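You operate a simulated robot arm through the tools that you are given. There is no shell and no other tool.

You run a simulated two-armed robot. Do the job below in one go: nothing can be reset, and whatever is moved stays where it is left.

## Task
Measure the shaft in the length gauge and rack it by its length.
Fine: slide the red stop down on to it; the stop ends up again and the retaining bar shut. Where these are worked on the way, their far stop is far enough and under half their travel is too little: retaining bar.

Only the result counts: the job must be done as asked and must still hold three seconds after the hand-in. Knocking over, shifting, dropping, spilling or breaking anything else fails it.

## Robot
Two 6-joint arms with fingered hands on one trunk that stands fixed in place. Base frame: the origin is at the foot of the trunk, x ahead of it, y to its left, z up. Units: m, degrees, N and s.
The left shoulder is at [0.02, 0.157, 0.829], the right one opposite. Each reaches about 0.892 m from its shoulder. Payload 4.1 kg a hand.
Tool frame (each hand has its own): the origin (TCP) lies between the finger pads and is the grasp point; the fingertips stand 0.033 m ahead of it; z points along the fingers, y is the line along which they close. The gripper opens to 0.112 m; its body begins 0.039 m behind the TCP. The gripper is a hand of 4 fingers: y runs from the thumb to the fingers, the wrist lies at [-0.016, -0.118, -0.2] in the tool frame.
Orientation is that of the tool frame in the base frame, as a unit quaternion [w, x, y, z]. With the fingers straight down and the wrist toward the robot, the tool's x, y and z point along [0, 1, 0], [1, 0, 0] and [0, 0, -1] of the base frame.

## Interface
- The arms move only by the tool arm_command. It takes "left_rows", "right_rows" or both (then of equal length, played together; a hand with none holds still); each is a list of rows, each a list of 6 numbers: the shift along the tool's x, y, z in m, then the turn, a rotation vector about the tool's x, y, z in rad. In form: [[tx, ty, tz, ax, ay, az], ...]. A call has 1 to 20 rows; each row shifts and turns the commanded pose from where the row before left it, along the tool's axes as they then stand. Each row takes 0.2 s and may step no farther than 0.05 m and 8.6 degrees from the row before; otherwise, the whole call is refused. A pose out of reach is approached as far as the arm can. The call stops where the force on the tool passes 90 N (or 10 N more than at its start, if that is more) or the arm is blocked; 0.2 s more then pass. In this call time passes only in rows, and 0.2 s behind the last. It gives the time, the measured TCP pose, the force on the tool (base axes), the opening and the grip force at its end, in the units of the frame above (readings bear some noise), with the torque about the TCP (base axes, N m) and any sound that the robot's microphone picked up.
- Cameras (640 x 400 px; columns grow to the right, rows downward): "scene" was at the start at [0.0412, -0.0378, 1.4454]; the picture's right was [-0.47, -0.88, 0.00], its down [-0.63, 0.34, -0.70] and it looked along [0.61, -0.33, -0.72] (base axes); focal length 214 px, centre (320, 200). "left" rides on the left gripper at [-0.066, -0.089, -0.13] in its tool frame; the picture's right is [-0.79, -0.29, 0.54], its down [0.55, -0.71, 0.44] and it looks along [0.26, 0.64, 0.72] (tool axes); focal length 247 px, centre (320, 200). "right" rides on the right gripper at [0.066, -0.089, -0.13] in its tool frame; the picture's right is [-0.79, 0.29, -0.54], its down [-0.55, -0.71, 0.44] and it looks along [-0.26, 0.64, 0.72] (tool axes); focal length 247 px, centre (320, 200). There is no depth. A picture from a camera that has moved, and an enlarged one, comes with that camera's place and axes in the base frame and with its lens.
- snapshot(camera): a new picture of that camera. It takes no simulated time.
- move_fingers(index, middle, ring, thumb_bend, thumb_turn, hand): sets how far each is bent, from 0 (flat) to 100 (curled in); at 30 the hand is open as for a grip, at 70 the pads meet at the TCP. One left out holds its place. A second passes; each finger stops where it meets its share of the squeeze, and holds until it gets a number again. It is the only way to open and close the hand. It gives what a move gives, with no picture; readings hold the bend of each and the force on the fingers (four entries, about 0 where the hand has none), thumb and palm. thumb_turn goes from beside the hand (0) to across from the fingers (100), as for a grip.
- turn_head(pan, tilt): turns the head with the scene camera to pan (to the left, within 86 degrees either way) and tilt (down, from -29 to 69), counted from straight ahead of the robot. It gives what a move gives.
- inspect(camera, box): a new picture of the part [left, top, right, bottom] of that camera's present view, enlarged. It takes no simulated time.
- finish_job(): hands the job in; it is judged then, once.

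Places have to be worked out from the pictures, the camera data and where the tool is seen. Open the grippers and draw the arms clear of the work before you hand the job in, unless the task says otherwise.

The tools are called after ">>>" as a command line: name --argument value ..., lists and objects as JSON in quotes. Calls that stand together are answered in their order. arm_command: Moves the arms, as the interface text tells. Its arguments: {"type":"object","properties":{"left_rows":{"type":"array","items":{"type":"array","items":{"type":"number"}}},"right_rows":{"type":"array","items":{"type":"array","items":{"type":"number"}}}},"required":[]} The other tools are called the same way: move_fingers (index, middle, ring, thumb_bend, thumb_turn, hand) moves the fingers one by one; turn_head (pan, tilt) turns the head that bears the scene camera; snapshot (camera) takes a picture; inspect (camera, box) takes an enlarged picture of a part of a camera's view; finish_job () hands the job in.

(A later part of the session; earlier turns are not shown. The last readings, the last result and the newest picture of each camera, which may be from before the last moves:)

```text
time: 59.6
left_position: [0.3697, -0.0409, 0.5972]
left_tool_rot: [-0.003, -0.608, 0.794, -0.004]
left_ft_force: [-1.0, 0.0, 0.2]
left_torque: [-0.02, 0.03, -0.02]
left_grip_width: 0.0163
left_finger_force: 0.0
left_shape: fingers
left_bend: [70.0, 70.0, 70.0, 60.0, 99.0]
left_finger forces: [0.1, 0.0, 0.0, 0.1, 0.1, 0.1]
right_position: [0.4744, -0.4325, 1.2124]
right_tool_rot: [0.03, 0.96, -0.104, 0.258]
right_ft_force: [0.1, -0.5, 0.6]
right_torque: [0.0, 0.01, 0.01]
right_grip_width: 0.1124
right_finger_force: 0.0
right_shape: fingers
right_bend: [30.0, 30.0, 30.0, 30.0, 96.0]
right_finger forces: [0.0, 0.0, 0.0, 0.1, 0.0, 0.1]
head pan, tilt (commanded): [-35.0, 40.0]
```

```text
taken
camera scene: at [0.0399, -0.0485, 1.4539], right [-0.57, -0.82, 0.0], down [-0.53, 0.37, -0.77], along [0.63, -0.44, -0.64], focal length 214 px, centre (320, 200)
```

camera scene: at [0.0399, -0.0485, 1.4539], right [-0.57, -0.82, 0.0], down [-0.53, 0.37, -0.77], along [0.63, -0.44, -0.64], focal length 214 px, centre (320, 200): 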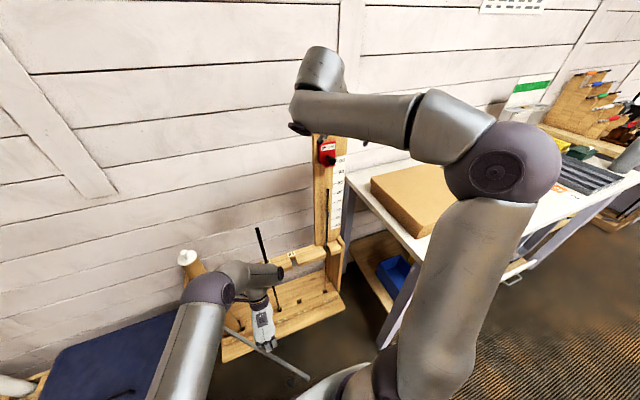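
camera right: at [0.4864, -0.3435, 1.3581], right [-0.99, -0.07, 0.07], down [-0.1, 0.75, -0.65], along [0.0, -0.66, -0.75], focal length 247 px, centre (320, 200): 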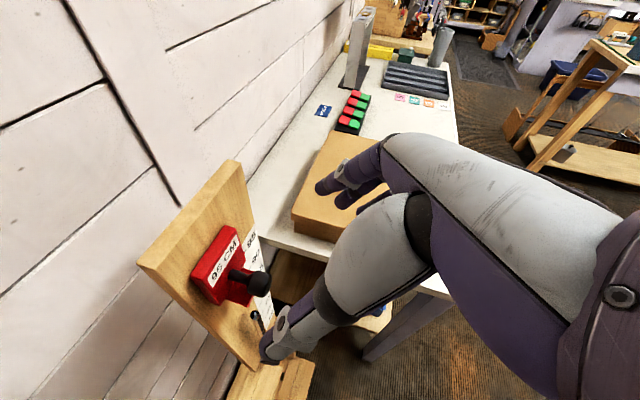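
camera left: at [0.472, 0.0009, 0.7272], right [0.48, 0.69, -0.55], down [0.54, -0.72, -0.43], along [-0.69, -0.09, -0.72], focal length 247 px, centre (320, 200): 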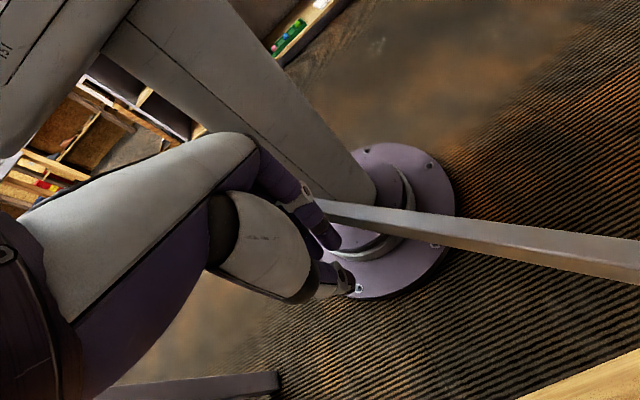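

About 48° open and still no stop felt. I'll push on to roughly 57–58°, keeping the bar's end off the trunk.

>>> arm_command --left_rows '[[-0.0142, 0.0038, 0, -0.0436, 0, 0.0654], [-0.01392, 0.0047, 0.0002, -0.0436, 0, 0.0654], [-0.01358, 0.0056, 0.0005, -0.0436, 0, 0.0654], [-0.01318, 0.0064, 0.0008, -0.0436, 0, 0.0654]]'

>>> snapshot --camera "left"

>>> snapshot --camera "scene"

```text
time: 60.6
left_position: [0.3689, 0.0194, 0.5968]
left_tool_rot: [-0.056, -0.498, 0.863, 0.065]
left_ft_force: [-0.8, 0.2, 0.5]
left_torque: [-0.01, 0.03, 0.02]
left_grip_width: 0.0158
left_finger_force: 0.0
left_shape: fingers
left_bend: [70.0, 70.0, 70.0, 60.0, 99.0]
left_finger forces: [0.1, 0.0, 0.0, 0.1, 0.0, 0.0]
right_position: [0.4746, -0.4322, 1.2122]
right_tool_rot: [0.029, 0.96, -0.104, 0.257]
right_ft_force: [0.2, -0.6, 0.2]
right_torque: [-0.02, -0.01, -0.03]
right_grip_width: 0.1125
right_finger_force: 0.1
right_shape: fingers
right_bend: [30.0, 30.0, 30.0, 30.0, 96.0]
right_finger forces: [0.0, 0.0, 0.0, 0.1, 0.0, 0.0]
head pan, tilt (commanded): [-35.0, 40.0]
```

```text
taken
camera left: at [0.4971, 0.0238, 0.7077], right [0.55, 0.57, -0.6], down [0.26, -0.81, -0.53], along [-0.79, 0.14, -0.59], focal length 247 px, centre (320, 200)
```

left: 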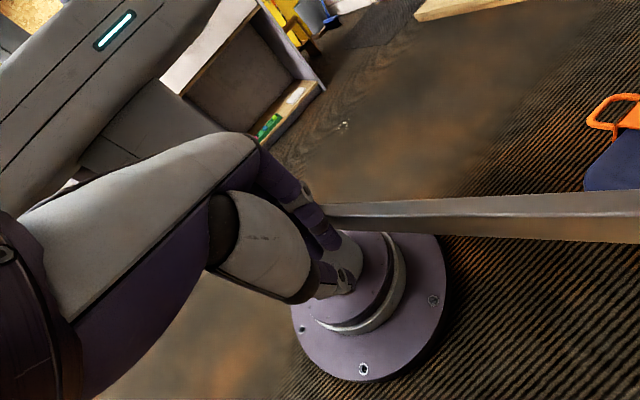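

```text
taken
camera scene: at [0.0398, -0.0485, 1.4539], right [-0.57, -0.82, 0.0], down [-0.53, 0.37, -0.77], along [0.63, -0.44, -0.64], focal length 214 px, centre (320, 200)
```

scene: 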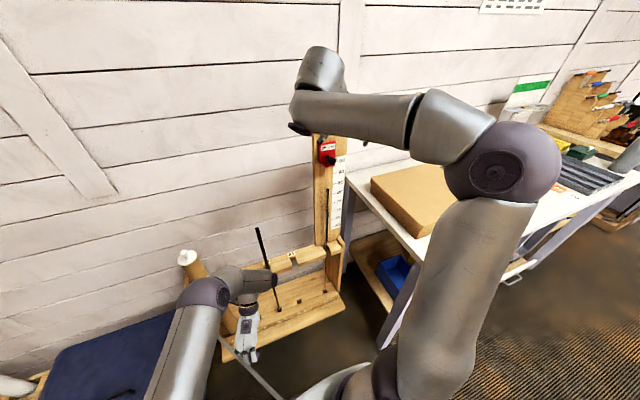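

The bar stands at about 57° and the hand still meets nothing. I'll look straight down with the head to see how much room is left between the bar's end and the trunk.

>>> turn_head --pan -5 --tilt 68

>>> snapshot --camera "scene"

```text
time: 61.6
left_position: [0.3682, 0.0179, 0.5962]
left_tool_rot: [-0.055, -0.498, 0.863, 0.066]
left_ft_force: [0.5, 0.8, -0.4]
left_torque: [0.02, -0.03, 0.02]
left_grip_width: 0.0162
left_finger_force: 0.1
left_shape: fingers
left_bend: [70.0, 70.0, 70.0, 60.0, 99.0]
left_finger forces: [0.0, 0.1, 0.0, 0.0, 0.1, 0.0]
right_position: [0.4733, -0.4333, 1.2106]
right_tool_rot: [0.029, 0.96, -0.104, 0.257]
right_ft_force: [-0.1, -0.3, 0.0]
right_torque: [-0.03, -0.02, 0.0]
right_grip_width: 0.1126
right_finger_force: 0.1
right_shape: fingers
right_bend: [30.0, 30.0, 30.0, 30.0, 96.0]
right_finger forces: [0.0, 0.0, 0.0, 0.1, 0.0, 0.0]
head pan, tilt (commanded): [-5.0, 68.0]
```

```text
taken
camera scene: at [0.0269, -0.0047, 1.4186], right [-0.09, -1.0, 0.0], down [-0.92, 0.08, -0.38], along [0.37, -0.03, -0.93], focal length 214 px, centre (320, 200)
```

scene: 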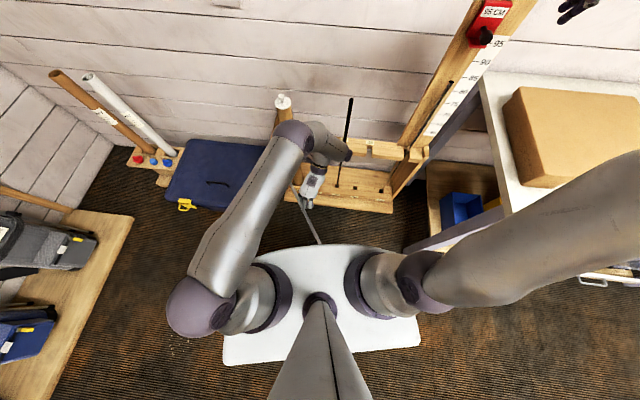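

There is room: the bar's end clears the trunk, and only the tube's top is near my wrist hub. I'll push a little more, to about 65°, leaning the hand so the wrist keeps away from the tube.

>>> arm_command --left_rows '[[-0.0006, 0.0111, 0.002, -0.0582, 0, 0], [-0.0006, 0.011, 0.0026, -0.0582, 0, 0], [-0.0006, 0.0108, 0.0032, -0.0582, 0, 0]]'

>>> snapshot --camera "left"

>>> snapshot --camera "scene"

```text
time: 62.4
left_position: [0.3392, 0.0366, 0.5961]
left_tool_rot: [-0.099, -0.49, 0.855, 0.14]
left_ft_force: [0.2, -0.2, -0.1]
left_torque: [0.02, -0.02, 0.03]
left_grip_width: 0.0161
left_finger_force: 0.1
left_shape: fingers
left_bend: [70.0, 70.0, 70.0, 60.0, 99.0]
left_finger forces: [0.0, 0.1, 0.1, 0.0, 0.1, 0.0]
right_position: [0.4735, -0.4326, 1.2117]
right_tool_rot: [0.029, 0.96, -0.105, 0.257]
right_ft_force: [-0.6, 0.4, -0.3]
right_torque: [0.0, 0.03, 0.01]
right_grip_width: 0.1125
right_finger_force: 0.0
right_shape: fingers
right_bend: [30.0, 30.0, 30.0, 30.0, 96.0]
right_finger forces: [0.0, 0.0, 0.0, 0.0, 0.0, 0.1]
head pan, tilt (commanded): [-5.0, 68.0]
```

```text
taken
camera left: at [0.4844, 0.0314, 0.6866], right [0.46, 0.63, -0.63], down [0.17, -0.76, -0.63], along [-0.87, 0.19, -0.45], focal length 247 px, centre (320, 200)
```

left: 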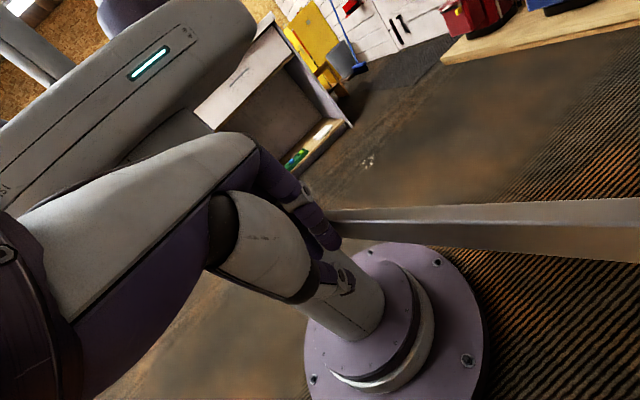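

```text
taken
camera scene: at [0.0269, -0.0047, 1.4186], right [-0.09, -1.0, 0.0], down [-0.92, 0.08, -0.37], along [0.37, -0.03, -0.93], focal length 214 px, centre (320, 200)
```

scene: 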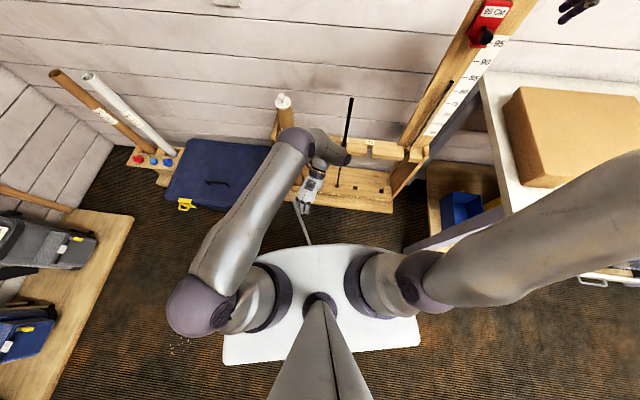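

The bar is at about 62°, well open. I'll lift the left hand straight up off it and then draw it to the left, clear of the right arm's work space.

>>> arm_command --left_rows '[[0, 0.0154, -0.0423, 0, 0, 0], [0, 0.0154, -0.0423, 0, 0, 0], [0, 0.0154, -0.0423, 0, 0, 0], [0, 0.0154, -0.0423, 0, 0, 0], [0, 0.0154, -0.0423, 0, 0, 0]]'

>>> snapshot --camera "scene"

```text
time: 63.6
left_position: [0.344, 0.0409, 0.8228]
left_tool_rot: [-0.099, -0.491, 0.854, 0.14]
left_ft_force: [0.6, -0.5, -0.4]
left_torque: [0.0, -0.03, -0.01]
left_grip_width: 0.0162
left_finger_force: 0.0
left_shape: fingers
left_bend: [70.0, 70.0, 70.0, 60.0, 99.0]
left_finger forces: [0.1, 0.0, 0.1, 0.1, 0.0, 0.1]
right_position: [0.475, -0.432, 1.2128]
right_tool_rot: [0.029, 0.96, -0.104, 0.257]
right_ft_force: [-0.2, 0.3, 0.7]
right_torque: [-0.04, 0.01, -0.01]
right_grip_width: 0.1125
right_finger_force: 0.1
right_shape: fingers
right_bend: [30.0, 30.0, 30.0, 30.0, 96.0]
right_finger forces: [0.0, 0.0, 0.0, 0.1, 0.1, 0.0]
head pan, tilt (commanded): [-5.0, 68.0]
```

```text
taken
camera scene: at [0.0271, -0.0047, 1.4186], right [-0.09, -1.0, 0.0], down [-0.92, 0.08, -0.37], along [0.37, -0.03, -0.93], focal length 214 px, centre (320, 200)
```

scene: 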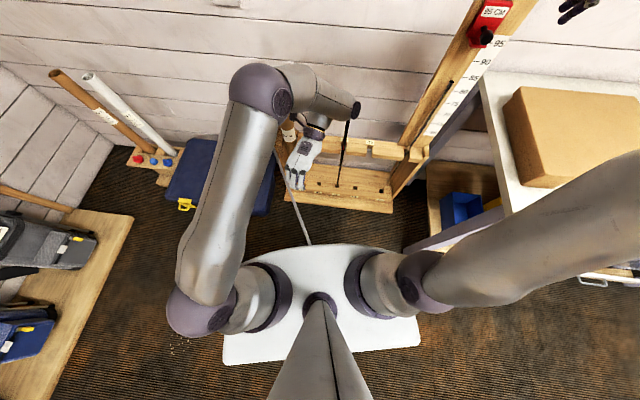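

The bar stays open on its own. I'll move the left hand up and to the left, out of the way.

>>> arm_command --left_rows '[[-0.0346, 0.0256, -0.012, 0, 0, 0], [-0.0346, 0.0256, -0.012, 0, 0, 0], [-0.0346, 0.0256, -0.012, 0, 0, 0], [-0.0346, 0.0256, -0.012, 0, 0, 0], [-0.0346, 0.0256, -0.012, 0, 0, 0]]'

>>> turn_head --pan -28 --tilt 46

>>> snapshot --camera "scene"

>>> snapshot --camera "left"

```text
time: 64.8
left_position: [0.3347, 0.2356, 0.9156]
left_tool_rot: [-0.094, -0.494, 0.853, 0.142]
left_ft_force: [-0.3, -0.1, 0.4]
left_torque: [0.01, 0.04, 0.0]
left_grip_width: 0.0162
left_finger_force: 0.1
left_shape: fingers
left_bend: [70.0, 70.0, 70.0, 60.0, 99.0]
left_finger forces: [0.0, 0.0, 0.1, 0.0, 0.1, 0.0]
left hand out of reach, approached as far as the arm can: row 5
right_position: [0.4743, -0.4325, 1.2127]
right_tool_rot: [0.028, 0.96, -0.104, 0.257]
right_ft_force: [0.2, -0.2, 0.7]
right_torque: [-0.02, 0.03, 0.02]
right_grip_width: 0.1126
right_finger_force: 0.0
right_shape: fingers
right_bend: [30.0, 30.0, 30.0, 30.0, 96.0]
right_finger forces: [0.0, 0.0, 0.0, 0.0, 0.1, 0.0]
head pan, tilt (commanded): [-5.0, 68.0]
```

```text
time: 65.6
left_position: [0.3348, 0.2359, 0.9147]
left_tool_rot: [-0.095, -0.494, 0.853, 0.143]
left_ft_force: [0.4, -0.8, 0.6]
left_torque: [-0.01, -0.03, -0.02]
left_grip_width: 0.016
left_finger_force: 0.1
left_shape: fingers
left_bend: [70.0, 70.0, 70.0, 60.0, 99.0]
left_finger forces: [0.0, 0.1, 0.1, 0.1, 0.0, 0.0]
right_position: [0.4742, -0.4319, 1.2124]
right_tool_rot: [0.029, 0.96, -0.104, 0.257]
right_ft_force: [0.1, -0.3, 0.2]
right_torque: [-0.01, 0.03, -0.01]
right_grip_width: 0.1124
right_finger_force: 0.0
right_shape: fingers
right_bend: [30.0, 30.0, 30.0, 30.0, 96.0]
right_finger forces: [0.1, 0.0, 0.0, 0.0, 0.0, 0.0]
head pan, tilt (commanded): [-28.0, 46.0]
```

```text
taken
camera scene: at [0.0413, -0.0374, 1.4452], right [-0.47, -0.88, 0.0], down [-0.64, 0.34, -0.69], along [0.61, -0.33, -0.72], focal length 214 px, centre (320, 200)
```

scene: 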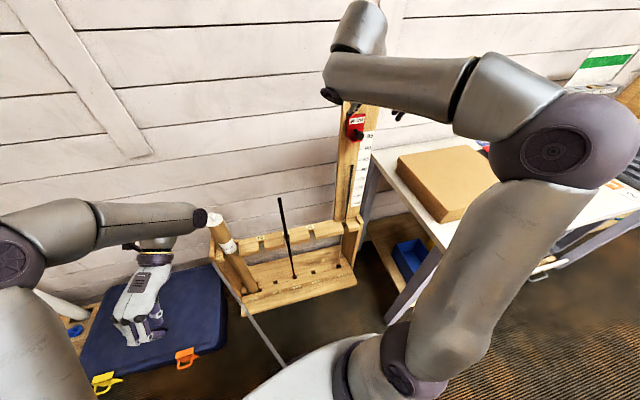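

```text
taken
camera left: at [0.4775, 0.2316, 1.0069], right [0.46, 0.63, -0.62], down [0.17, -0.75, -0.64], along [-0.87, 0.19, -0.46], focal length 247 px, centre (320, 200)
```

left: 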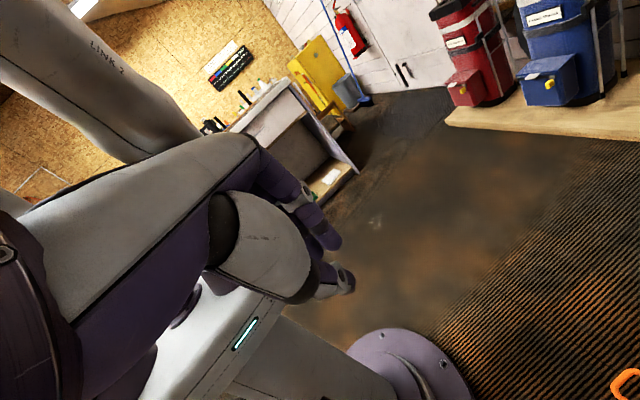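

The bar stays open and the rack is in clear view. Now I'll measure the 85 slot and the gauge slot closely in the scene picture.

>>> inspect --camera "scene" --box '[260, 210, 370, 310]'

>>> inspect --camera "scene" --box '[300, 215, 370, 260]'

>>> inspect --camera "scene" --box '[270, 255, 360, 305]'

>>> inspect --camera "scene" --box '[260, 180, 370, 260]'

```text
4.00 times, centred on (315, 260) of scene
camera zoom: at [0.0413, -0.0374, 1.4452], right [-0.47, -0.88, 0.0], down [-0.64, 0.34, -0.69], along [0.61, -0.33, -0.72], focal length 858 px, centre (340, -40)
```

zoom: 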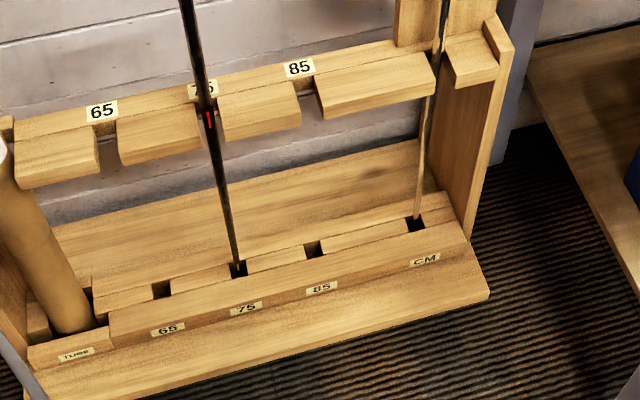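

```text
8.89 times, centred on (335, 238) of scene
camera zoom: at [0.0413, -0.0374, 1.4452], right [-0.47, -0.88, 0.0], down [-0.64, 0.34, -0.69], along [0.61, -0.33, -0.72], focal length 1906 px, centre (187, -133)
```

zoom: 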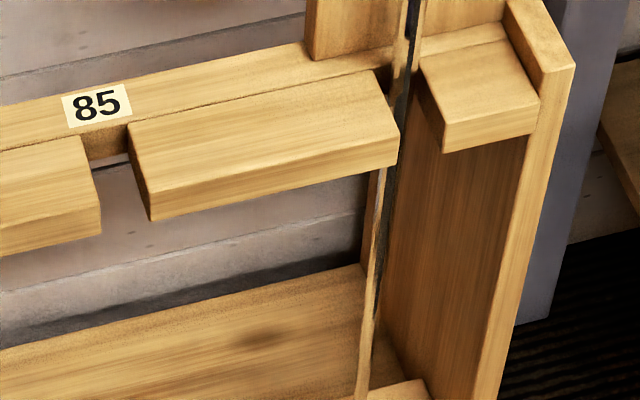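

```text
7.11 times, centred on (315, 280) of scene
camera zoom: at [0.0413, -0.0374, 1.4452], right [-0.47, -0.88, 0.0], down [-0.64, 0.34, -0.69], along [0.61, -0.33, -0.72], focal length 1525 px, centre (356, -369)
```

zoom: 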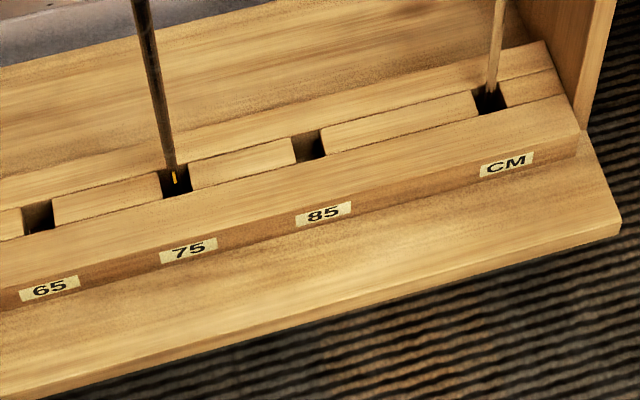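

```text
5.00 times, centred on (315, 220) of scene
camera zoom: at [0.0413, -0.0374, 1.4452], right [-0.47, -0.88, 0.0], down [-0.64, 0.34, -0.69], along [0.61, -0.33, -0.72], focal length 1072 px, centre (345, 100)
```

zoom: 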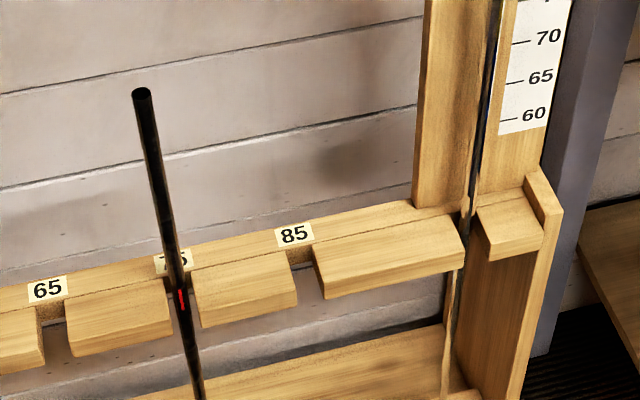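

The hole centres fit the shaft's position very well at rail height z≈0.145: gauge (0.567, -0.455), slot 85 (0.604, -0.289), 17 cm apart along (0.2165, 0.976). I'll first swing the left wrist farther left, while the right hand goes straight down in front of the gauge.

>>> arm_command --left_rows '[[0, 0, 0, 0, 0.0511, -0.1405], [0, 0, 0, 0, 0.0511, -0.1405], [0, 0, 0, 0, 0.0511, -0.1405], [0, 0, 0, 0, 0.0511, -0.1405], [0, 0, 0, 0, 0.0511, -0.1405], [0, 0, 0, 0, 0.0511, -0.1405]]' --right_rows '[[-0.0212, 0, 0.0368, 0, 0, 0], [-0.0212, 0, 0.0368, 0, 0, 0], [-0.0212, 0, 0.0368, 0, 0, 0], [-0.0212, 0, 0.0368, 0, 0, 0], [-0.0212, 0, 0.0368, 0, 0, 0], [0, 0, 0, 0, 0, 0]]'

>>> snapshot --camera "right"

>>> snapshot --camera "scene"

```text
time: 67.0
left_position: [0.3353, 0.2377, 0.912]
left_tool_rot: [0.158, 0.812, -0.554, -0.095]
left_ft_force: [0.0, 0.2, -1.2]
left_torque: [0.03, 0.0, 0.0]
left_grip_width: 0.0162
left_finger_force: 0.0
left_shape: fingers
left_bend: [70.0, 70.0, 70.0, 60.0, 99.0]
left_finger forces: [0.0, 0.1, 0.1, 0.0, 0.0, 0.0]
right_position: [0.4706, -0.4337, 1.0008]
right_tool_rot: [0.028, 0.96, -0.104, 0.257]
right_ft_force: [0.8, 0.5, -0.2]
right_torque: [0.02, 0.01, 0.01]
right_grip_width: 0.1124
right_finger_force: 0.1
right_shape: fingers
right_bend: [30.0, 30.0, 30.0, 30.0, 96.0]
right_finger forces: [0.0, 0.0, 0.1, 0.0, 0.0, 0.0]
head pan, tilt (commanded): [-28.0, 46.0]
```

```text
taken
camera right: at [0.4832, -0.3455, 1.1453], right [-0.99, -0.07, 0.07], down [-0.1, 0.75, -0.65], along [0.0, -0.66, -0.75], focal length 247 px, centre (320, 200)
```

right: 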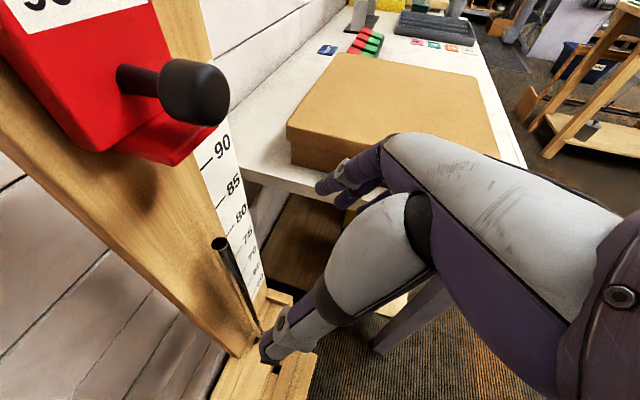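

```text
taken
camera scene: at [0.0413, -0.0377, 1.4453], right [-0.47, -0.88, 0.0], down [-0.64, 0.34, -0.69], along [0.61, -0.33, -0.72], focal length 214 px, centre (320, 200)
```

scene: 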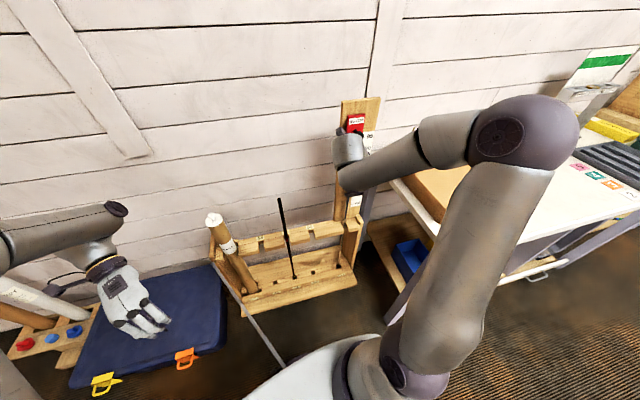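

The shaft top appears at (218, 243), exactly as predicted, so the calibration is good. I'll approach so that the upper shaft passes between thumb and fingers, stopping short to check.

>>> arm_command --right_rows '[[0.0038, 0, 0.03275, 0, 0, 0], [0.0038, 0, 0.03275, 0, 0, 0], [0.0038, 0, 0.03275, 0, 0, 0]]'

>>> inspect --camera "right" --box '[120, 100, 440, 400]'

```text
time: 67.8
left_position: [0.3363, 0.2379, 0.9112]
left_tool_rot: [0.158, 0.811, -0.555, -0.093]
left_ft_force: [0.0, -0.7, -0.3]
left_torque: [-0.04, -0.01, 0.05]
left_grip_width: 0.016
left_finger_force: 0.0
left_shape: fingers
left_bend: [70.0, 70.0, 70.0, 60.0, 99.0]
left_finger forces: [0.0, 0.1, 0.1, 0.0, 0.0, 0.0]
right_position: [0.5466, -0.4588, 0.9478]
right_tool_rot: [0.028, 0.961, -0.103, 0.254]
right_ft_force: [-1.1, 0.4, -0.1]
right_torque: [0.02, -0.01, -0.01]
right_grip_width: 0.1126
right_finger_force: 0.1
right_shape: fingers
right_bend: [30.0, 30.0, 30.0, 30.0, 96.0]
right_finger forces: [0.0, 0.1, 0.0, 0.0, 0.0, 0.0]
right hand out of reach, approached as far as the arm can: row 1, 2, 3
head pan, tilt (commanded): [-28.0, 46.0]
```

```text
1.33 times, centred on (280, 250) of right
camera zoom: at [0.5592, -0.37, 1.0935], right [-0.99, -0.08, 0.08], down [-0.11, 0.75, -0.65], along [-0.01, -0.66, -0.75], focal length 329 px, centre (373, 133)
```

zoom: 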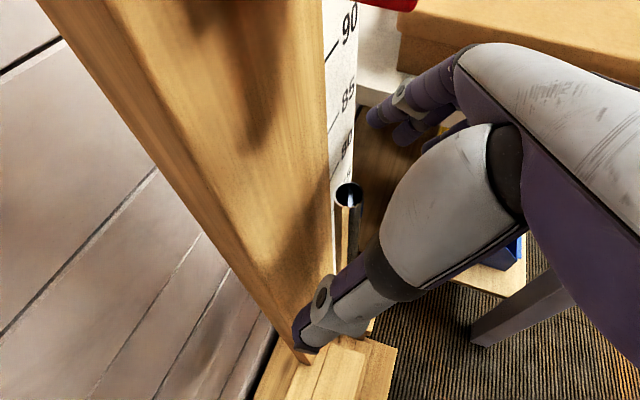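

The arm drifted a bit because those steps were past its limit, but it stands well: the shaft's top is between thumb and fingers, about 2 cm ahead of the grasp point. I'll ease straight down and 8 mm left in small steps.

>>> arm_command --right_rows '[[-0.005, -0.004, 0.00866, 0, 0, 0], [-0.005, -0.004, 0.00866, 0, 0, 0]]'

>>> inspect --camera "right" --box '[120, 100, 440, 400]'

```text
time: 68.4
left_position: [0.3359, 0.2371, 0.9121]
left_tool_rot: [0.159, 0.811, -0.555, -0.093]
left_ft_force: [-0.3, -0.2, 0.8]
left_torque: [0.01, -0.02, 0.02]
left_grip_width: 0.0162
left_finger_force: 0.0
left_shape: fingers
left_bend: [70.0, 70.0, 70.0, 60.0, 99.0]
left_finger forces: [0.0, 0.0, 0.0, 0.0, 0.0, 0.1]
right_position: [0.5576, -0.4568, 0.9427]
right_tool_rot: [0.027, 0.961, -0.104, 0.255]
right_ft_force: [0.5, -0.1, 0.3]
right_torque: [0.01, 0.03, 0.0]
right_grip_width: 0.1127
right_finger_force: 0.0
right_shape: fingers
right_bend: [30.0, 30.0, 30.0, 30.0, 96.0]
right_finger forces: [0.0, 0.1, 0.0, 0.0, 0.0, 0.1]
right hand out of reach, approached as far as the arm can: row 1, 2
head pan, tilt (commanded): [-28.0, 46.0]
```

```text
1.33 times, centred on (280, 250) of right
camera zoom: at [0.5702, -0.3678, 1.0878], right [-0.99, -0.08, 0.08], down [-0.11, 0.75, -0.65], along [-0.01, -0.66, -0.75], focal length 329 px, centre (373, 133)
```

zoom: 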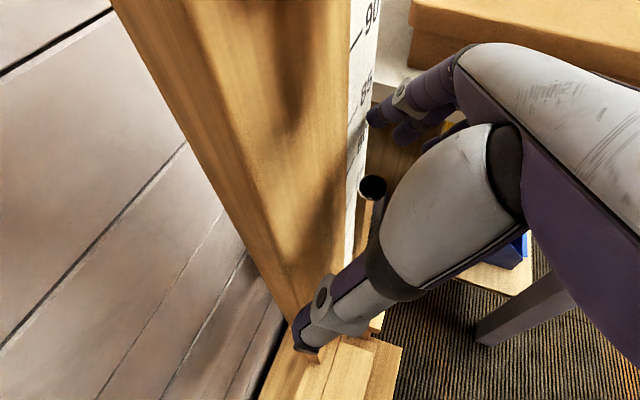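

The tilt-30 pose won't go lower here; the arm slides forward toward the column instead. I'll reduce the tilt by 10° in place, which should free it, and check for reach warnings.

>>> arm_command --right_rows '[[0, 0, 0, 0, -0.0873, 0], [0, 0, 0, 0, -0.0873, 0]]'

>>> inspect --camera "right" --box '[120, 100, 440, 400]'

```text
time: 69.0
left_position: [0.3351, 0.2375, 0.9112]
left_tool_rot: [0.159, 0.811, -0.555, -0.094]
left_ft_force: [-0.5, -0.7, -0.6]
left_torque: [-0.07, 0.03, 0.01]
left_grip_width: 0.016
left_finger_force: 0.1
left_shape: fingers
left_bend: [70.0, 70.0, 70.0, 60.0, 99.0]
left_finger forces: [0.1, 0.1, 0.0, 0.1, 0.0, 0.0]
right_position: [0.556, -0.4568, 0.941]
right_tool_rot: [0.018, 0.979, -0.105, 0.173]
right_ft_force: [-0.4, 0.1, 0.9]
right_torque: [0.01, -0.03, -0.03]
right_grip_width: 0.1124
right_finger_force: 0.0
right_shape: fingers
right_bend: [30.0, 30.0, 30.0, 30.0, 96.0]
right_finger forces: [0.0, 0.1, 0.1, 0.1, 0.0, 0.0]
head pan, tilt (commanded): [-28.0, 46.0]
```

```text
1.33 times, centred on (280, 250) of right
camera zoom: at [0.5944, -0.3732, 1.0866], right [-0.97, -0.08, 0.24], down [-0.21, 0.77, -0.6], along [-0.13, -0.63, -0.77], focal length 329 px, centre (373, 133)
```

zoom: 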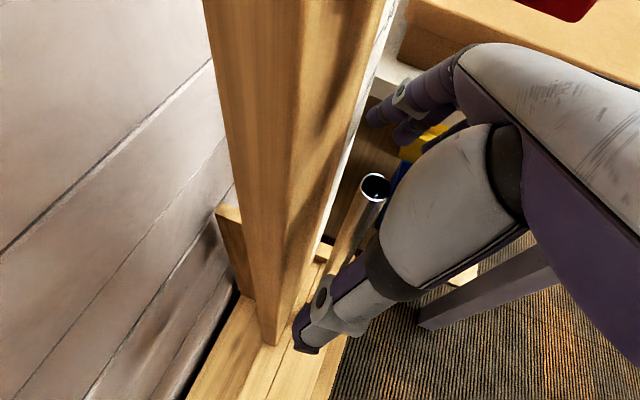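

Tilt 20° is accepted. I'll try one step of 1 cm down, 8 mm back from the column and 4 mm left.

>>> arm_command --right_rows '[[-0.0109, -0.004, 0.0067, 0, 0, 0]]'

```text
time: 69.4
left_position: [0.3364, 0.2378, 0.9116]
left_tool_rot: [0.158, 0.811, -0.556, -0.095]
left_ft_force: [-0.2, -0.5, 0.2]
left_torque: [-0.01, -0.02, -0.01]
left_grip_width: 0.0162
left_finger_force: 0.0
left_shape: fingers
left_bend: [70.0, 70.0, 70.0, 60.0, 99.0]
left_finger forces: [0.0, 0.0, 0.0, 0.1, 0.1, 0.0]
right_position: [0.5496, -0.4511, 0.9318]
right_tool_rot: [0.02, 0.979, -0.106, 0.174]
right_ft_force: [0.4, -0.5, -0.1]
right_torque: [0.01, 0.02, -0.01]
right_grip_width: 0.1124
right_finger_force: 0.0
right_shape: fingers
right_bend: [30.0, 30.0, 30.0, 30.0, 96.0]
right_finger forces: [0.1, 0.0, 0.0, 0.0, 0.0, 0.0]
head pan, tilt (commanded): [-28.0, 46.0]
```

That worked: the grasp point is now (0.5496, -0.4511, 0.9318), centred sideways on the shaft. I'll go down another 3.7 cm in small steps.

>>> arm_command --right_rows '[[-0.0042, 0, 0.01156, 0, 0, 0], [-0.0042, 0, 0.01156, 0, 0, 0], [-0.0042, 0, 0.01156, 0, 0, 0]]'

>>> inspect --camera "right" --box '[120, 100, 440, 400]'

```text
time: 70.2
left_position: [0.3363, 0.2379, 0.9114]
left_tool_rot: [0.159, 0.811, -0.555, -0.095]
left_ft_force: [0.9, 0.8, 0.4]
left_torque: [-0.01, 0.0, 0.01]
left_grip_width: 0.0163
left_finger_force: 0.0
left_shape: fingers
left_bend: [70.0, 70.0, 70.0, 60.0, 99.0]
left_finger forces: [0.0, 0.1, 0.0, 0.0, 0.0, 0.0]
right_position: [0.5503, -0.452, 0.8931]
right_tool_rot: [0.018, 0.979, -0.107, 0.172]
right_ft_force: [0.3, -0.1, 0.6]
right_torque: [-0.01, 0.02, 0.0]
right_grip_width: 0.1128
right_finger_force: 0.1
right_shape: fingers
right_bend: [30.0, 30.0, 30.0, 30.0, 96.0]
right_finger forces: [0.1, 0.1, 0.1, 0.0, 0.1, 0.1]
head pan, tilt (commanded): [-28.0, 46.0]
```

```text
1.33 times, centred on (280, 250) of right
camera zoom: at [0.5872, -0.3678, 1.0393], right [-0.97, -0.08, 0.23], down [-0.21, 0.77, -0.6], along [-0.13, -0.63, -0.77], focal length 329 px, centre (373, 133)
```

zoom: 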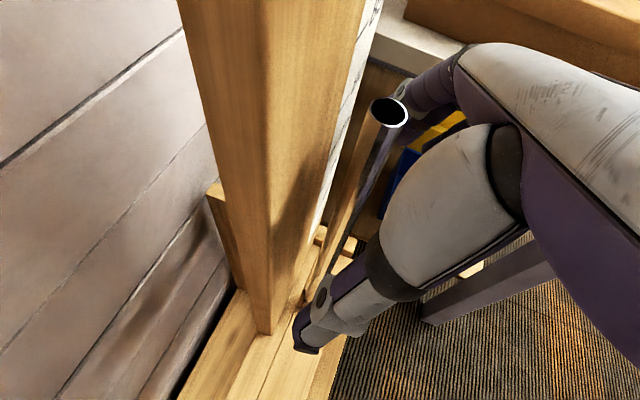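

The shaft runs between thumb and fingers. I'll raise 1.2 cm so that its top stays off the palm and go 5 mm closer, then close the hand.

>>> arm_command --right_rows '[[0.0088, 0, -0.0096, 0, 0, 0]]'

>>> move_fingers --hand "right" --index 72 --middle 72 --ring 72 --thumb_bend 72 --thumb_turn 98

>>> inspect --camera "right" --box '[120, 100, 440, 400]'

>>> inspect --camera "scene" --box '[300, 100, 400, 270]'

```text
time: 70.6
left_position: [0.3362, 0.2379, 0.9117]
left_tool_rot: [0.158, 0.81, -0.556, -0.095]
left_ft_force: [0.2, 0.8, 0.1]
left_torque: [0.02, 0.01, 0.0]
left_grip_width: 0.016
left_finger_force: 0.0
left_shape: fingers
left_bend: [70.0, 70.0, 70.0, 60.0, 99.0]
left_finger forces: [0.0, 0.0, 0.0, 0.1, 0.0, 0.0]
right_position: [0.5552, -0.4511, 0.9071]
right_tool_rot: [0.018, 0.979, -0.106, 0.174]
right_ft_force: [0.7, -0.3, -0.5]
right_torque: [0.01, -0.04, 0.01]
right_grip_width: 0.1126
right_finger_force: 0.1
right_shape: fingers
right_bend: [30.0, 30.0, 30.0, 30.0, 96.0]
right_finger forces: [0.0, 0.0, 0.0, 0.0, 0.1, 0.0]
head pan, tilt (commanded): [-28.0, 46.0]
```

```text
time: 71.6
left_position: [0.3357, 0.2382, 0.912]
left_tool_rot: [0.158, 0.81, -0.556, -0.094]
left_ft_force: [-0.2, 0.4, 0.2]
left_torque: [-0.02, 0.01, 0.02]
left_grip_width: 0.0162
left_finger_force: 0.0
left_shape: fingers
left_bend: [70.0, 70.0, 70.0, 60.0, 99.0]
left_finger forces: [0.0, 0.0, 0.1, 0.0, 0.0, 0.0]
right_position: [0.554, -0.4518, 0.9062]
right_tool_rot: [0.02, 0.979, -0.107, 0.173]
right_ft_force: [0.3, -0.3, 0.2]
right_torque: [0.01, -0.02, -0.03]
right_grip_width: 0.0099
right_finger_force: 6.6
right_shape: fingers
right_bend: [71.0, 71.0, 72.0, 67.0, 100.0]
right_finger forces: [4.8, 2.0, 0.1, 0.0, 6.5, 0.0]
head pan, tilt (commanded): [-28.0, 46.0]
```

```text
1.33 times, centred on (280, 250) of right
camera zoom: at [0.5924, -0.3673, 1.0513], right [-0.97, -0.08, 0.24], down [-0.21, 0.77, -0.6], along [-0.13, -0.63, -0.77], focal length 329 px, centre (373, 133)
```

zoom: 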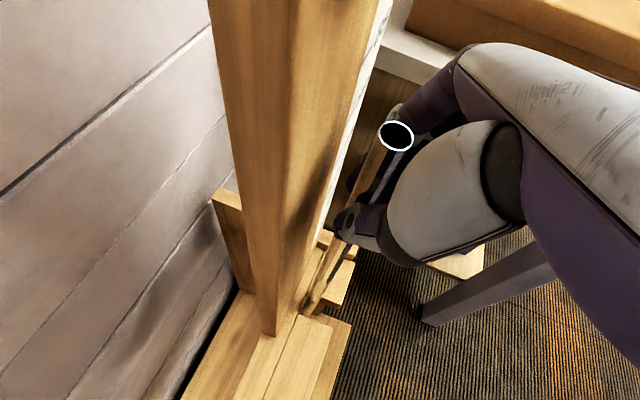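

```text
2.35 times, centred on (350, 185) of scene
camera zoom: at [0.0413, -0.0375, 1.4453], right [-0.47, -0.88, 0.0], down [-0.64, 0.34, -0.69], along [0.61, -0.33, -0.72], focal length 505 px, centre (249, 235)
```

zoom: 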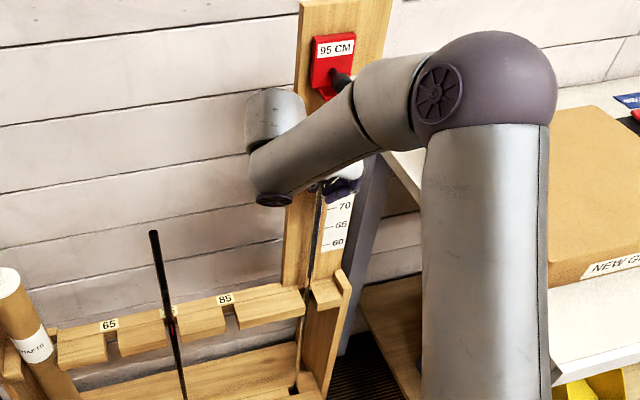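

The shaft is pinched: index 4.8, middle 2.0, thumb 6.5 N. I'll lift 2.5 cm and see that the shaft comes along.

>>> arm_command --right_rows '[[0.0021, 0, -0.0059, 0, 0, 0], [0.0021, 0, -0.0059, 0, 0, 0], [0.0021, 0, -0.0059, 0, 0, 0], [0.0021, 0, -0.0059, 0, 0, 0]]'

>>> inspect --camera "right" --box '[120, 100, 440, 400]'

>>> inspect --camera "scene" --box '[300, 220, 380, 300]'

```text
time: 72.6
left_position: [0.3365, 0.237, 0.9123]
left_tool_rot: [0.159, 0.811, -0.556, -0.094]
left_ft_force: [-0.2, -0.1, 0.5]
left_torque: [0.0, 0.02, 0.0]
left_grip_width: 0.0162
left_finger_force: 0.1
left_shape: fingers
left_bend: [70.0, 70.0, 70.0, 60.0, 99.0]
left_finger forces: [0.0, 0.0, 0.0, 0.0, 0.1, 0.0]
right_position: [0.5541, -0.4516, 0.9325]
right_tool_rot: [0.02, 0.979, -0.106, 0.172]
right_ft_force: [-0.8, 0.6, -1.3]
right_torque: [0.03, 0.02, -0.02]
right_grip_width: 0.0105
right_finger_force: 6.7
right_shape: fingers
right_bend: [71.0, 71.0, 72.0, 67.0, 100.0]
right_finger forces: [4.8, 1.8, 0.1, 0.0, 6.5, 0.0]
head pan, tilt (commanded): [-28.0, 46.0]
```

```text
1.33 times, centred on (280, 250) of right
camera zoom: at [0.5919, -0.3677, 1.0763], right [-0.97, -0.08, 0.24], down [-0.21, 0.77, -0.6], along [-0.13, -0.63, -0.77], focal length 329 px, centre (373, 133)
```

zoom: 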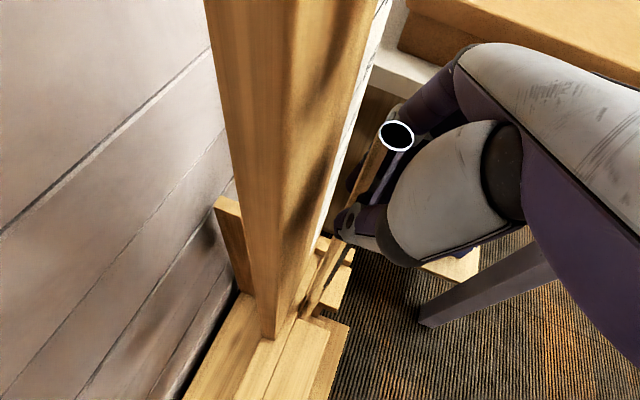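

```text
5.00 times, centred on (340, 260) of scene
camera zoom: at [0.0413, -0.0375, 1.4453], right [-0.47, -0.88, 0.0], down [-0.64, 0.34, -0.69], along [0.61, -0.33, -0.72], focal length 1072 px, centre (220, -100)
```

zoom: 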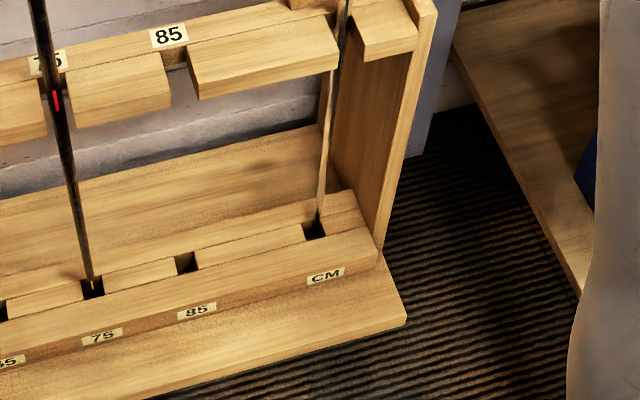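

The shaft came up with the hand, without slipping. Next I lean its top toward the robot about its foot, step by step, to get out from beneath the stop.

>>> arm_command --right_rows '[[-0.0094, 0, -0.0034, 0, 0.0125, 0]]'

```text
time: 73.0
left_position: [0.3368, 0.2378, 0.9121]
left_tool_rot: [0.158, 0.81, -0.556, -0.095]
left_ft_force: [0.6, -0.2, 0.2]
left_torque: [0.01, 0.02, -0.03]
left_grip_width: 0.0161
left_finger_force: 0.1
left_shape: fingers
left_bend: [70.0, 70.0, 70.0, 60.0, 99.0]
left_finger forces: [0.1, 0.0, 0.0, 0.1, 0.1, 0.0]
right_position: [0.5439, -0.4493, 0.9307]
right_tool_rot: [0.02, 0.978, -0.106, 0.179]
right_ft_force: [-0.2, 0.2, -1.8]
right_torque: [0.01, 0.01, -0.03]
right_grip_width: 0.0101
right_finger_force: 6.5
right_shape: fingers
right_bend: [71.0, 71.0, 72.0, 67.0, 100.0]
right_finger forces: [4.9, 2.2, 0.0, 0.0, 6.6, 0.0]
head pan, tilt (commanded): [-28.0, 46.0]
```

No reach trouble. I'll continue with two more leaning steps, each with a little lift.

>>> arm_command --right_rows '[[-0.0077, 0, -0.0081, 0, 0.0125, 0], [-0.0077, 0, -0.0081, 0, 0.0125, 0]]'

```text
time: 73.6
left_position: [0.3361, 0.2382, 0.9125]
left_tool_rot: [0.158, 0.811, -0.556, -0.094]
left_ft_force: [0.2, 0.5, 0.6]
left_torque: [0.02, -0.02, 0.03]
left_grip_width: 0.0162
left_finger_force: 0.1
left_shape: fingers
left_bend: [70.0, 70.0, 70.0, 60.0, 99.0]
left_finger forces: [0.0, 0.0, 0.1, 0.0, 0.0, 0.0]
right_position: [0.5256, -0.4454, 0.9423]
right_tool_rot: [0.021, 0.976, -0.106, 0.191]
right_ft_force: [0.2, -0.4, -1.9]
right_torque: [0.02, 0.05, 0.02]
right_grip_width: 0.01
right_finger_force: 6.8
right_shape: fingers
right_bend: [71.0, 71.0, 72.0, 67.0, 100.0]
right_finger forces: [5.0, 2.6, 0.1, 0.0, 6.6, 0.0]
head pan, tilt (commanded): [-28.0, 46.0]
```

Moving freely. Two more steps: 1 cm back and 8 mm up each.

>>> arm_command --right_rows '[[-0.0062, 0, -0.0112, 0, 0.0125, 0], [-0.0062, 0, -0.0112, 0, 0.0125, 0]]'

>>> inspect --camera "right" --box '[120, 100, 440, 400]'

>>> inspect --camera "scene" --box '[290, 90, 400, 300]'

```text
time: 74.2
left_position: [0.3362, 0.2363, 0.9119]
left_tool_rot: [0.158, 0.81, -0.556, -0.094]
left_ft_force: [-0.3, 0.2, -0.6]
left_torque: [0.0, 0.01, 0.02]
left_grip_width: 0.0158
left_finger_force: 0.1
left_shape: fingers
left_bend: [70.0, 70.0, 70.0, 60.0, 99.0]
left_finger forces: [0.0, 0.0, 0.0, 0.1, 0.1, 0.0]
right_position: [0.5052, -0.4405, 0.959]
right_tool_rot: [0.023, 0.973, -0.106, 0.204]
right_ft_force: [0.8, 0.0, -0.8]
right_torque: [0.01, 0.01, -0.01]
right_grip_width: 0.0101
right_finger_force: 7.1
right_shape: fingers
right_bend: [71.0, 71.0, 72.0, 67.0, 100.0]
right_finger forces: [5.0, 2.8, 0.0, 0.0, 6.7, 0.0]
head pan, tilt (commanded): [-28.0, 46.0]
```

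```text
1.33 times, centred on (280, 250) of right
camera zoom: at [0.5337, -0.3557, 1.1046], right [-0.98, -0.08, 0.18], down [-0.17, 0.76, -0.62], along [-0.09, -0.64, -0.76], focal length 329 px, centre (373, 133)
```

zoom: 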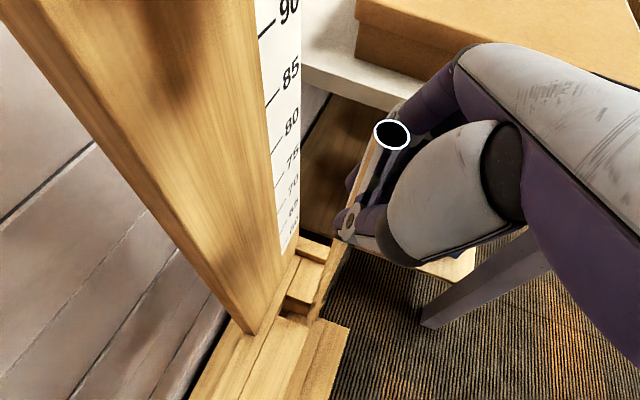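

```text
1.90 times, centred on (345, 195) of scene
camera zoom: at [0.0415, -0.0375, 1.4453], right [-0.47, -0.88, 0.0], down [-0.64, 0.34, -0.69], along [0.61, -0.33, -0.72], focal length 408 px, centre (272, 210)
```

zoom: 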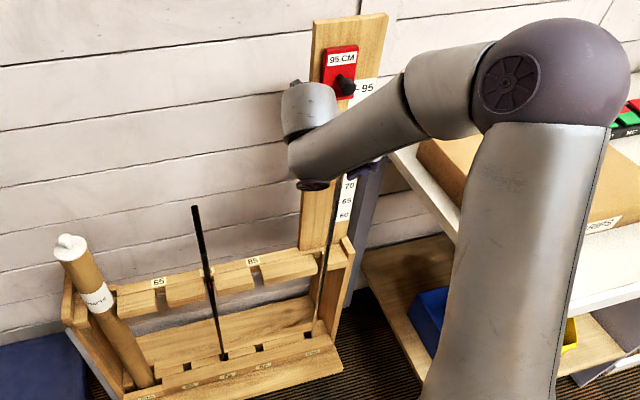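

The foot should now be just above the rail's top and the hand is clear of the stop. I'll lift another 4.5 cm.

>>> arm_command --right_rows '[[0.0045, 0, -0.0103, 0, 0, 0], [0.0045, 0, -0.0103, 0, 0, 0], [0.0045, 0, -0.0103, 0, 0, 0], [0.0045, 0, -0.0103, 0, 0, 0]]'

>>> inspect --camera "scene" --box '[290, 90, 400, 300]'

>>> inspect --camera "scene" --box '[300, 220, 380, 300]'

```text
time: 75.2
left_position: [0.337, 0.2366, 0.9129]
left_tool_rot: [0.158, 0.81, -0.556, -0.095]
left_ft_force: [-0.2, 0.6, 0.4]
left_torque: [-0.01, 0.0, 0.01]
left_grip_width: 0.0161
left_finger_force: 0.1
left_shape: fingers
left_bend: [70.0, 70.0, 70.0, 60.0, 99.0]
left_finger forces: [0.1, 0.1, 0.0, 0.0, 0.0, 0.0]
right_position: [0.5058, -0.4417, 1.0023]
right_tool_rot: [0.023, 0.973, -0.106, 0.203]
right_ft_force: [0.1, -0.2, -0.9]
right_torque: [0.03, 0.05, 0.01]
right_grip_width: 0.0101
right_finger_force: 6.5
right_shape: fingers
right_bend: [71.0, 71.0, 72.0, 67.0, 100.0]
right_finger forces: [5.0, 2.9, 0.0, 0.1, 6.6, 0.0]
head pan, tilt (commanded): [-28.0, 46.0]
```

```text
1.90 times, centred on (345, 195) of scene
camera zoom: at [0.0414, -0.0376, 1.4453], right [-0.47, -0.88, 0.0], down [-0.64, 0.34, -0.69], along [0.61, -0.33, -0.72], focal length 408 px, centre (272, 210)
```

zoom: 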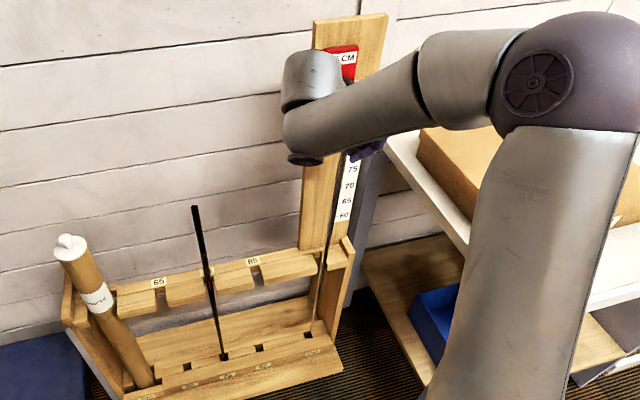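

```text
5.00 times, centred on (340, 260) of scene
camera zoom: at [0.0414, -0.0376, 1.4453], right [-0.47, -0.88, 0.0], down [-0.64, 0.34, -0.69], along [0.61, -0.33, -0.72], focal length 1072 px, centre (220, -100)
```

zoom: 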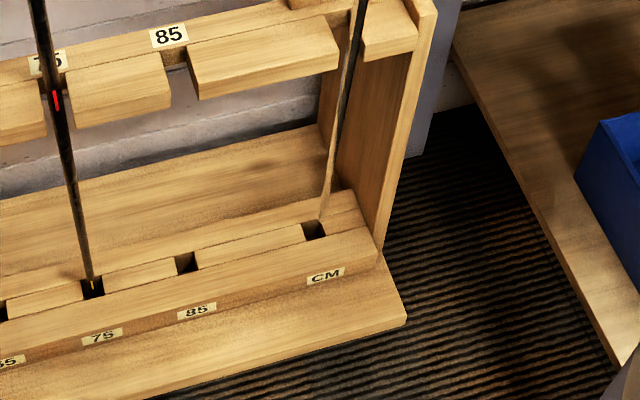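

The foot hangs clear above the rail. Now I bring the shaft upright again while moving 3 cm toward the robot.

>>> arm_command --right_rows '[[-0.0069, 0, -0.003, 0, -0.0156, 0], [-0.0069, 0, -0.003, 0, -0.0156, 0], [-0.007, 0, -0.0028, 0, -0.0156, 0], [-0.007, 0, -0.0026, 0, -0.0156, 0]]'

>>> inspect --camera "scene" --box '[290, 90, 400, 300]'

>>> inspect --camera "scene" --box '[300, 220, 380, 300]'

>>> inspect --camera "right" --box '[120, 100, 440, 400]'

```text
time: 76.2
left_position: [0.3354, 0.2364, 0.9122]
left_tool_rot: [0.159, 0.811, -0.555, -0.095]
left_ft_force: [0.1, -0.1, 0.1]
left_torque: [0.05, 0.01, -0.01]
left_grip_width: 0.0162
left_finger_force: 0.1
left_shape: fingers
left_bend: [70.0, 70.0, 70.0, 60.0, 99.0]
left_finger forces: [0.1, 0.1, 0.1, 0.0, 0.1, 0.0]
right_position: [0.4758, -0.4342, 1.0025]
right_tool_rot: [0.019, 0.979, -0.106, 0.174]
right_ft_force: [-0.1, -0.5, 0.2]
right_torque: [0.02, 0.03, -0.01]
right_grip_width: 0.0102
right_finger_force: 7.4
right_shape: fingers
right_bend: [71.0, 71.0, 72.0, 67.0, 100.0]
right_finger forces: [5.0, 2.4, 0.0, 0.1, 6.6, 0.0]
head pan, tilt (commanded): [-28.0, 46.0]
```

```text
1.90 times, centred on (345, 195) of scene
camera zoom: at [0.0414, -0.0375, 1.4453], right [-0.47, -0.88, 0.0], down [-0.64, 0.34, -0.69], along [0.61, -0.33, -0.72], focal length 408 px, centre (272, 210)
```

zoom: 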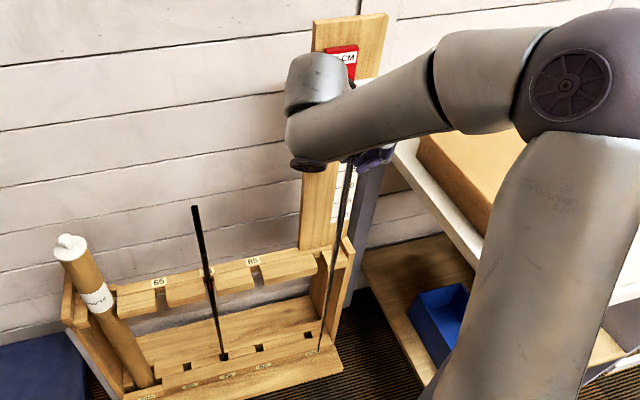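

```text
5.00 times, centred on (340, 260) of scene
camera zoom: at [0.0414, -0.0375, 1.4453], right [-0.47, -0.88, 0.0], down [-0.64, 0.34, -0.69], along [0.61, -0.33, -0.72], focal length 1072 px, centre (220, -100)
```

zoom: 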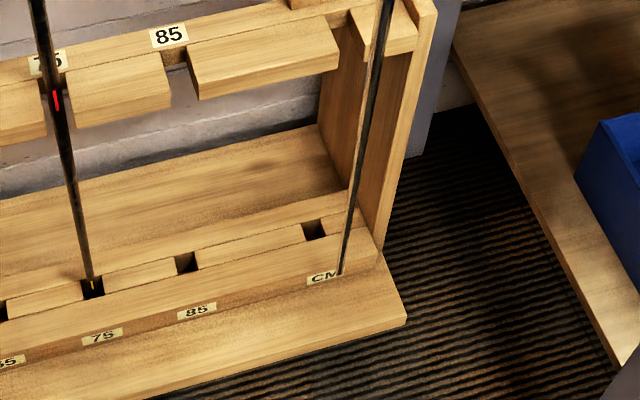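

```text
1.33 times, centred on (280, 250) of right
camera zoom: at [0.5135, -0.3501, 1.1472], right [-0.97, -0.08, 0.23], down [-0.21, 0.77, -0.6], along [-0.13, -0.63, -0.77], focal length 329 px, centre (373, 133)
```

zoom: 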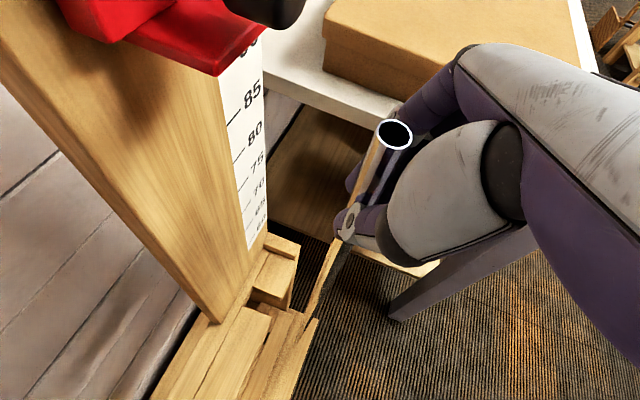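

The shaft hangs upright 8 cm in front of the gauge slot, its foot at about (0.484, -0.440, 0.195), without slip. I'll carry it 17 cm left along the rack to slot 85.

>>> arm_command --right_rows '[[0, -0.0284, 0, 0, 0, 0], [0, -0.0284, 0, 0, 0, 0], [0, -0.0284, 0, 0, 0, 0]]'

>>> snapshot --camera "scene"

```text
time: 77.0
left_position: [0.3348, 0.2372, 0.9124]
left_tool_rot: [0.158, 0.811, -0.555, -0.094]
left_ft_force: [0.7, 0.4, -0.5]
left_torque: [0.06, -0.02, 0.02]
left_grip_width: 0.016
left_finger_force: 0.1
left_shape: fingers
left_bend: [70.0, 70.0, 70.0, 60.0, 99.0]
left_finger forces: [0.0, 0.0, 0.1, 0.0, 0.0, 0.0]
right_position: [0.4941, -0.3476, 1.0028]
right_tool_rot: [0.019, 0.979, -0.106, 0.173]
right_ft_force: [0.7, 0.0, -0.4]
right_torque: [0.04, 0.0, -0.01]
right_grip_width: 0.0103
right_finger_force: 6.4
right_shape: fingers
right_bend: [71.0, 71.0, 72.0, 68.0, 100.0]
right_finger forces: [5.0, 1.8, 0.1, 0.0, 6.4, 0.0]
head pan, tilt (commanded): [-28.0, 46.0]
```

```text
taken
camera scene: at [0.0412, -0.0378, 1.4453], right [-0.47, -0.88, 0.0], down [-0.64, 0.34, -0.69], along [0.61, -0.33, -0.72], focal length 214 px, centre (320, 200)
```

scene: 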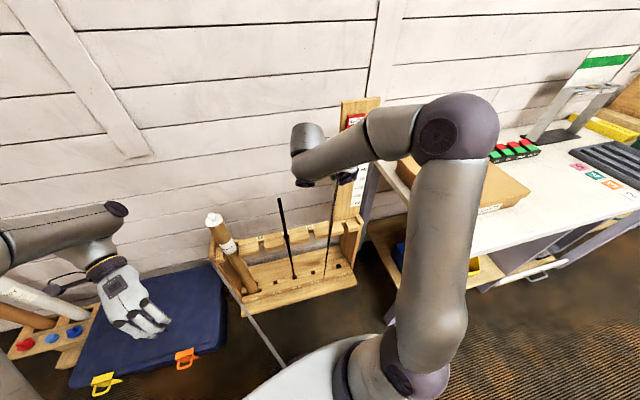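

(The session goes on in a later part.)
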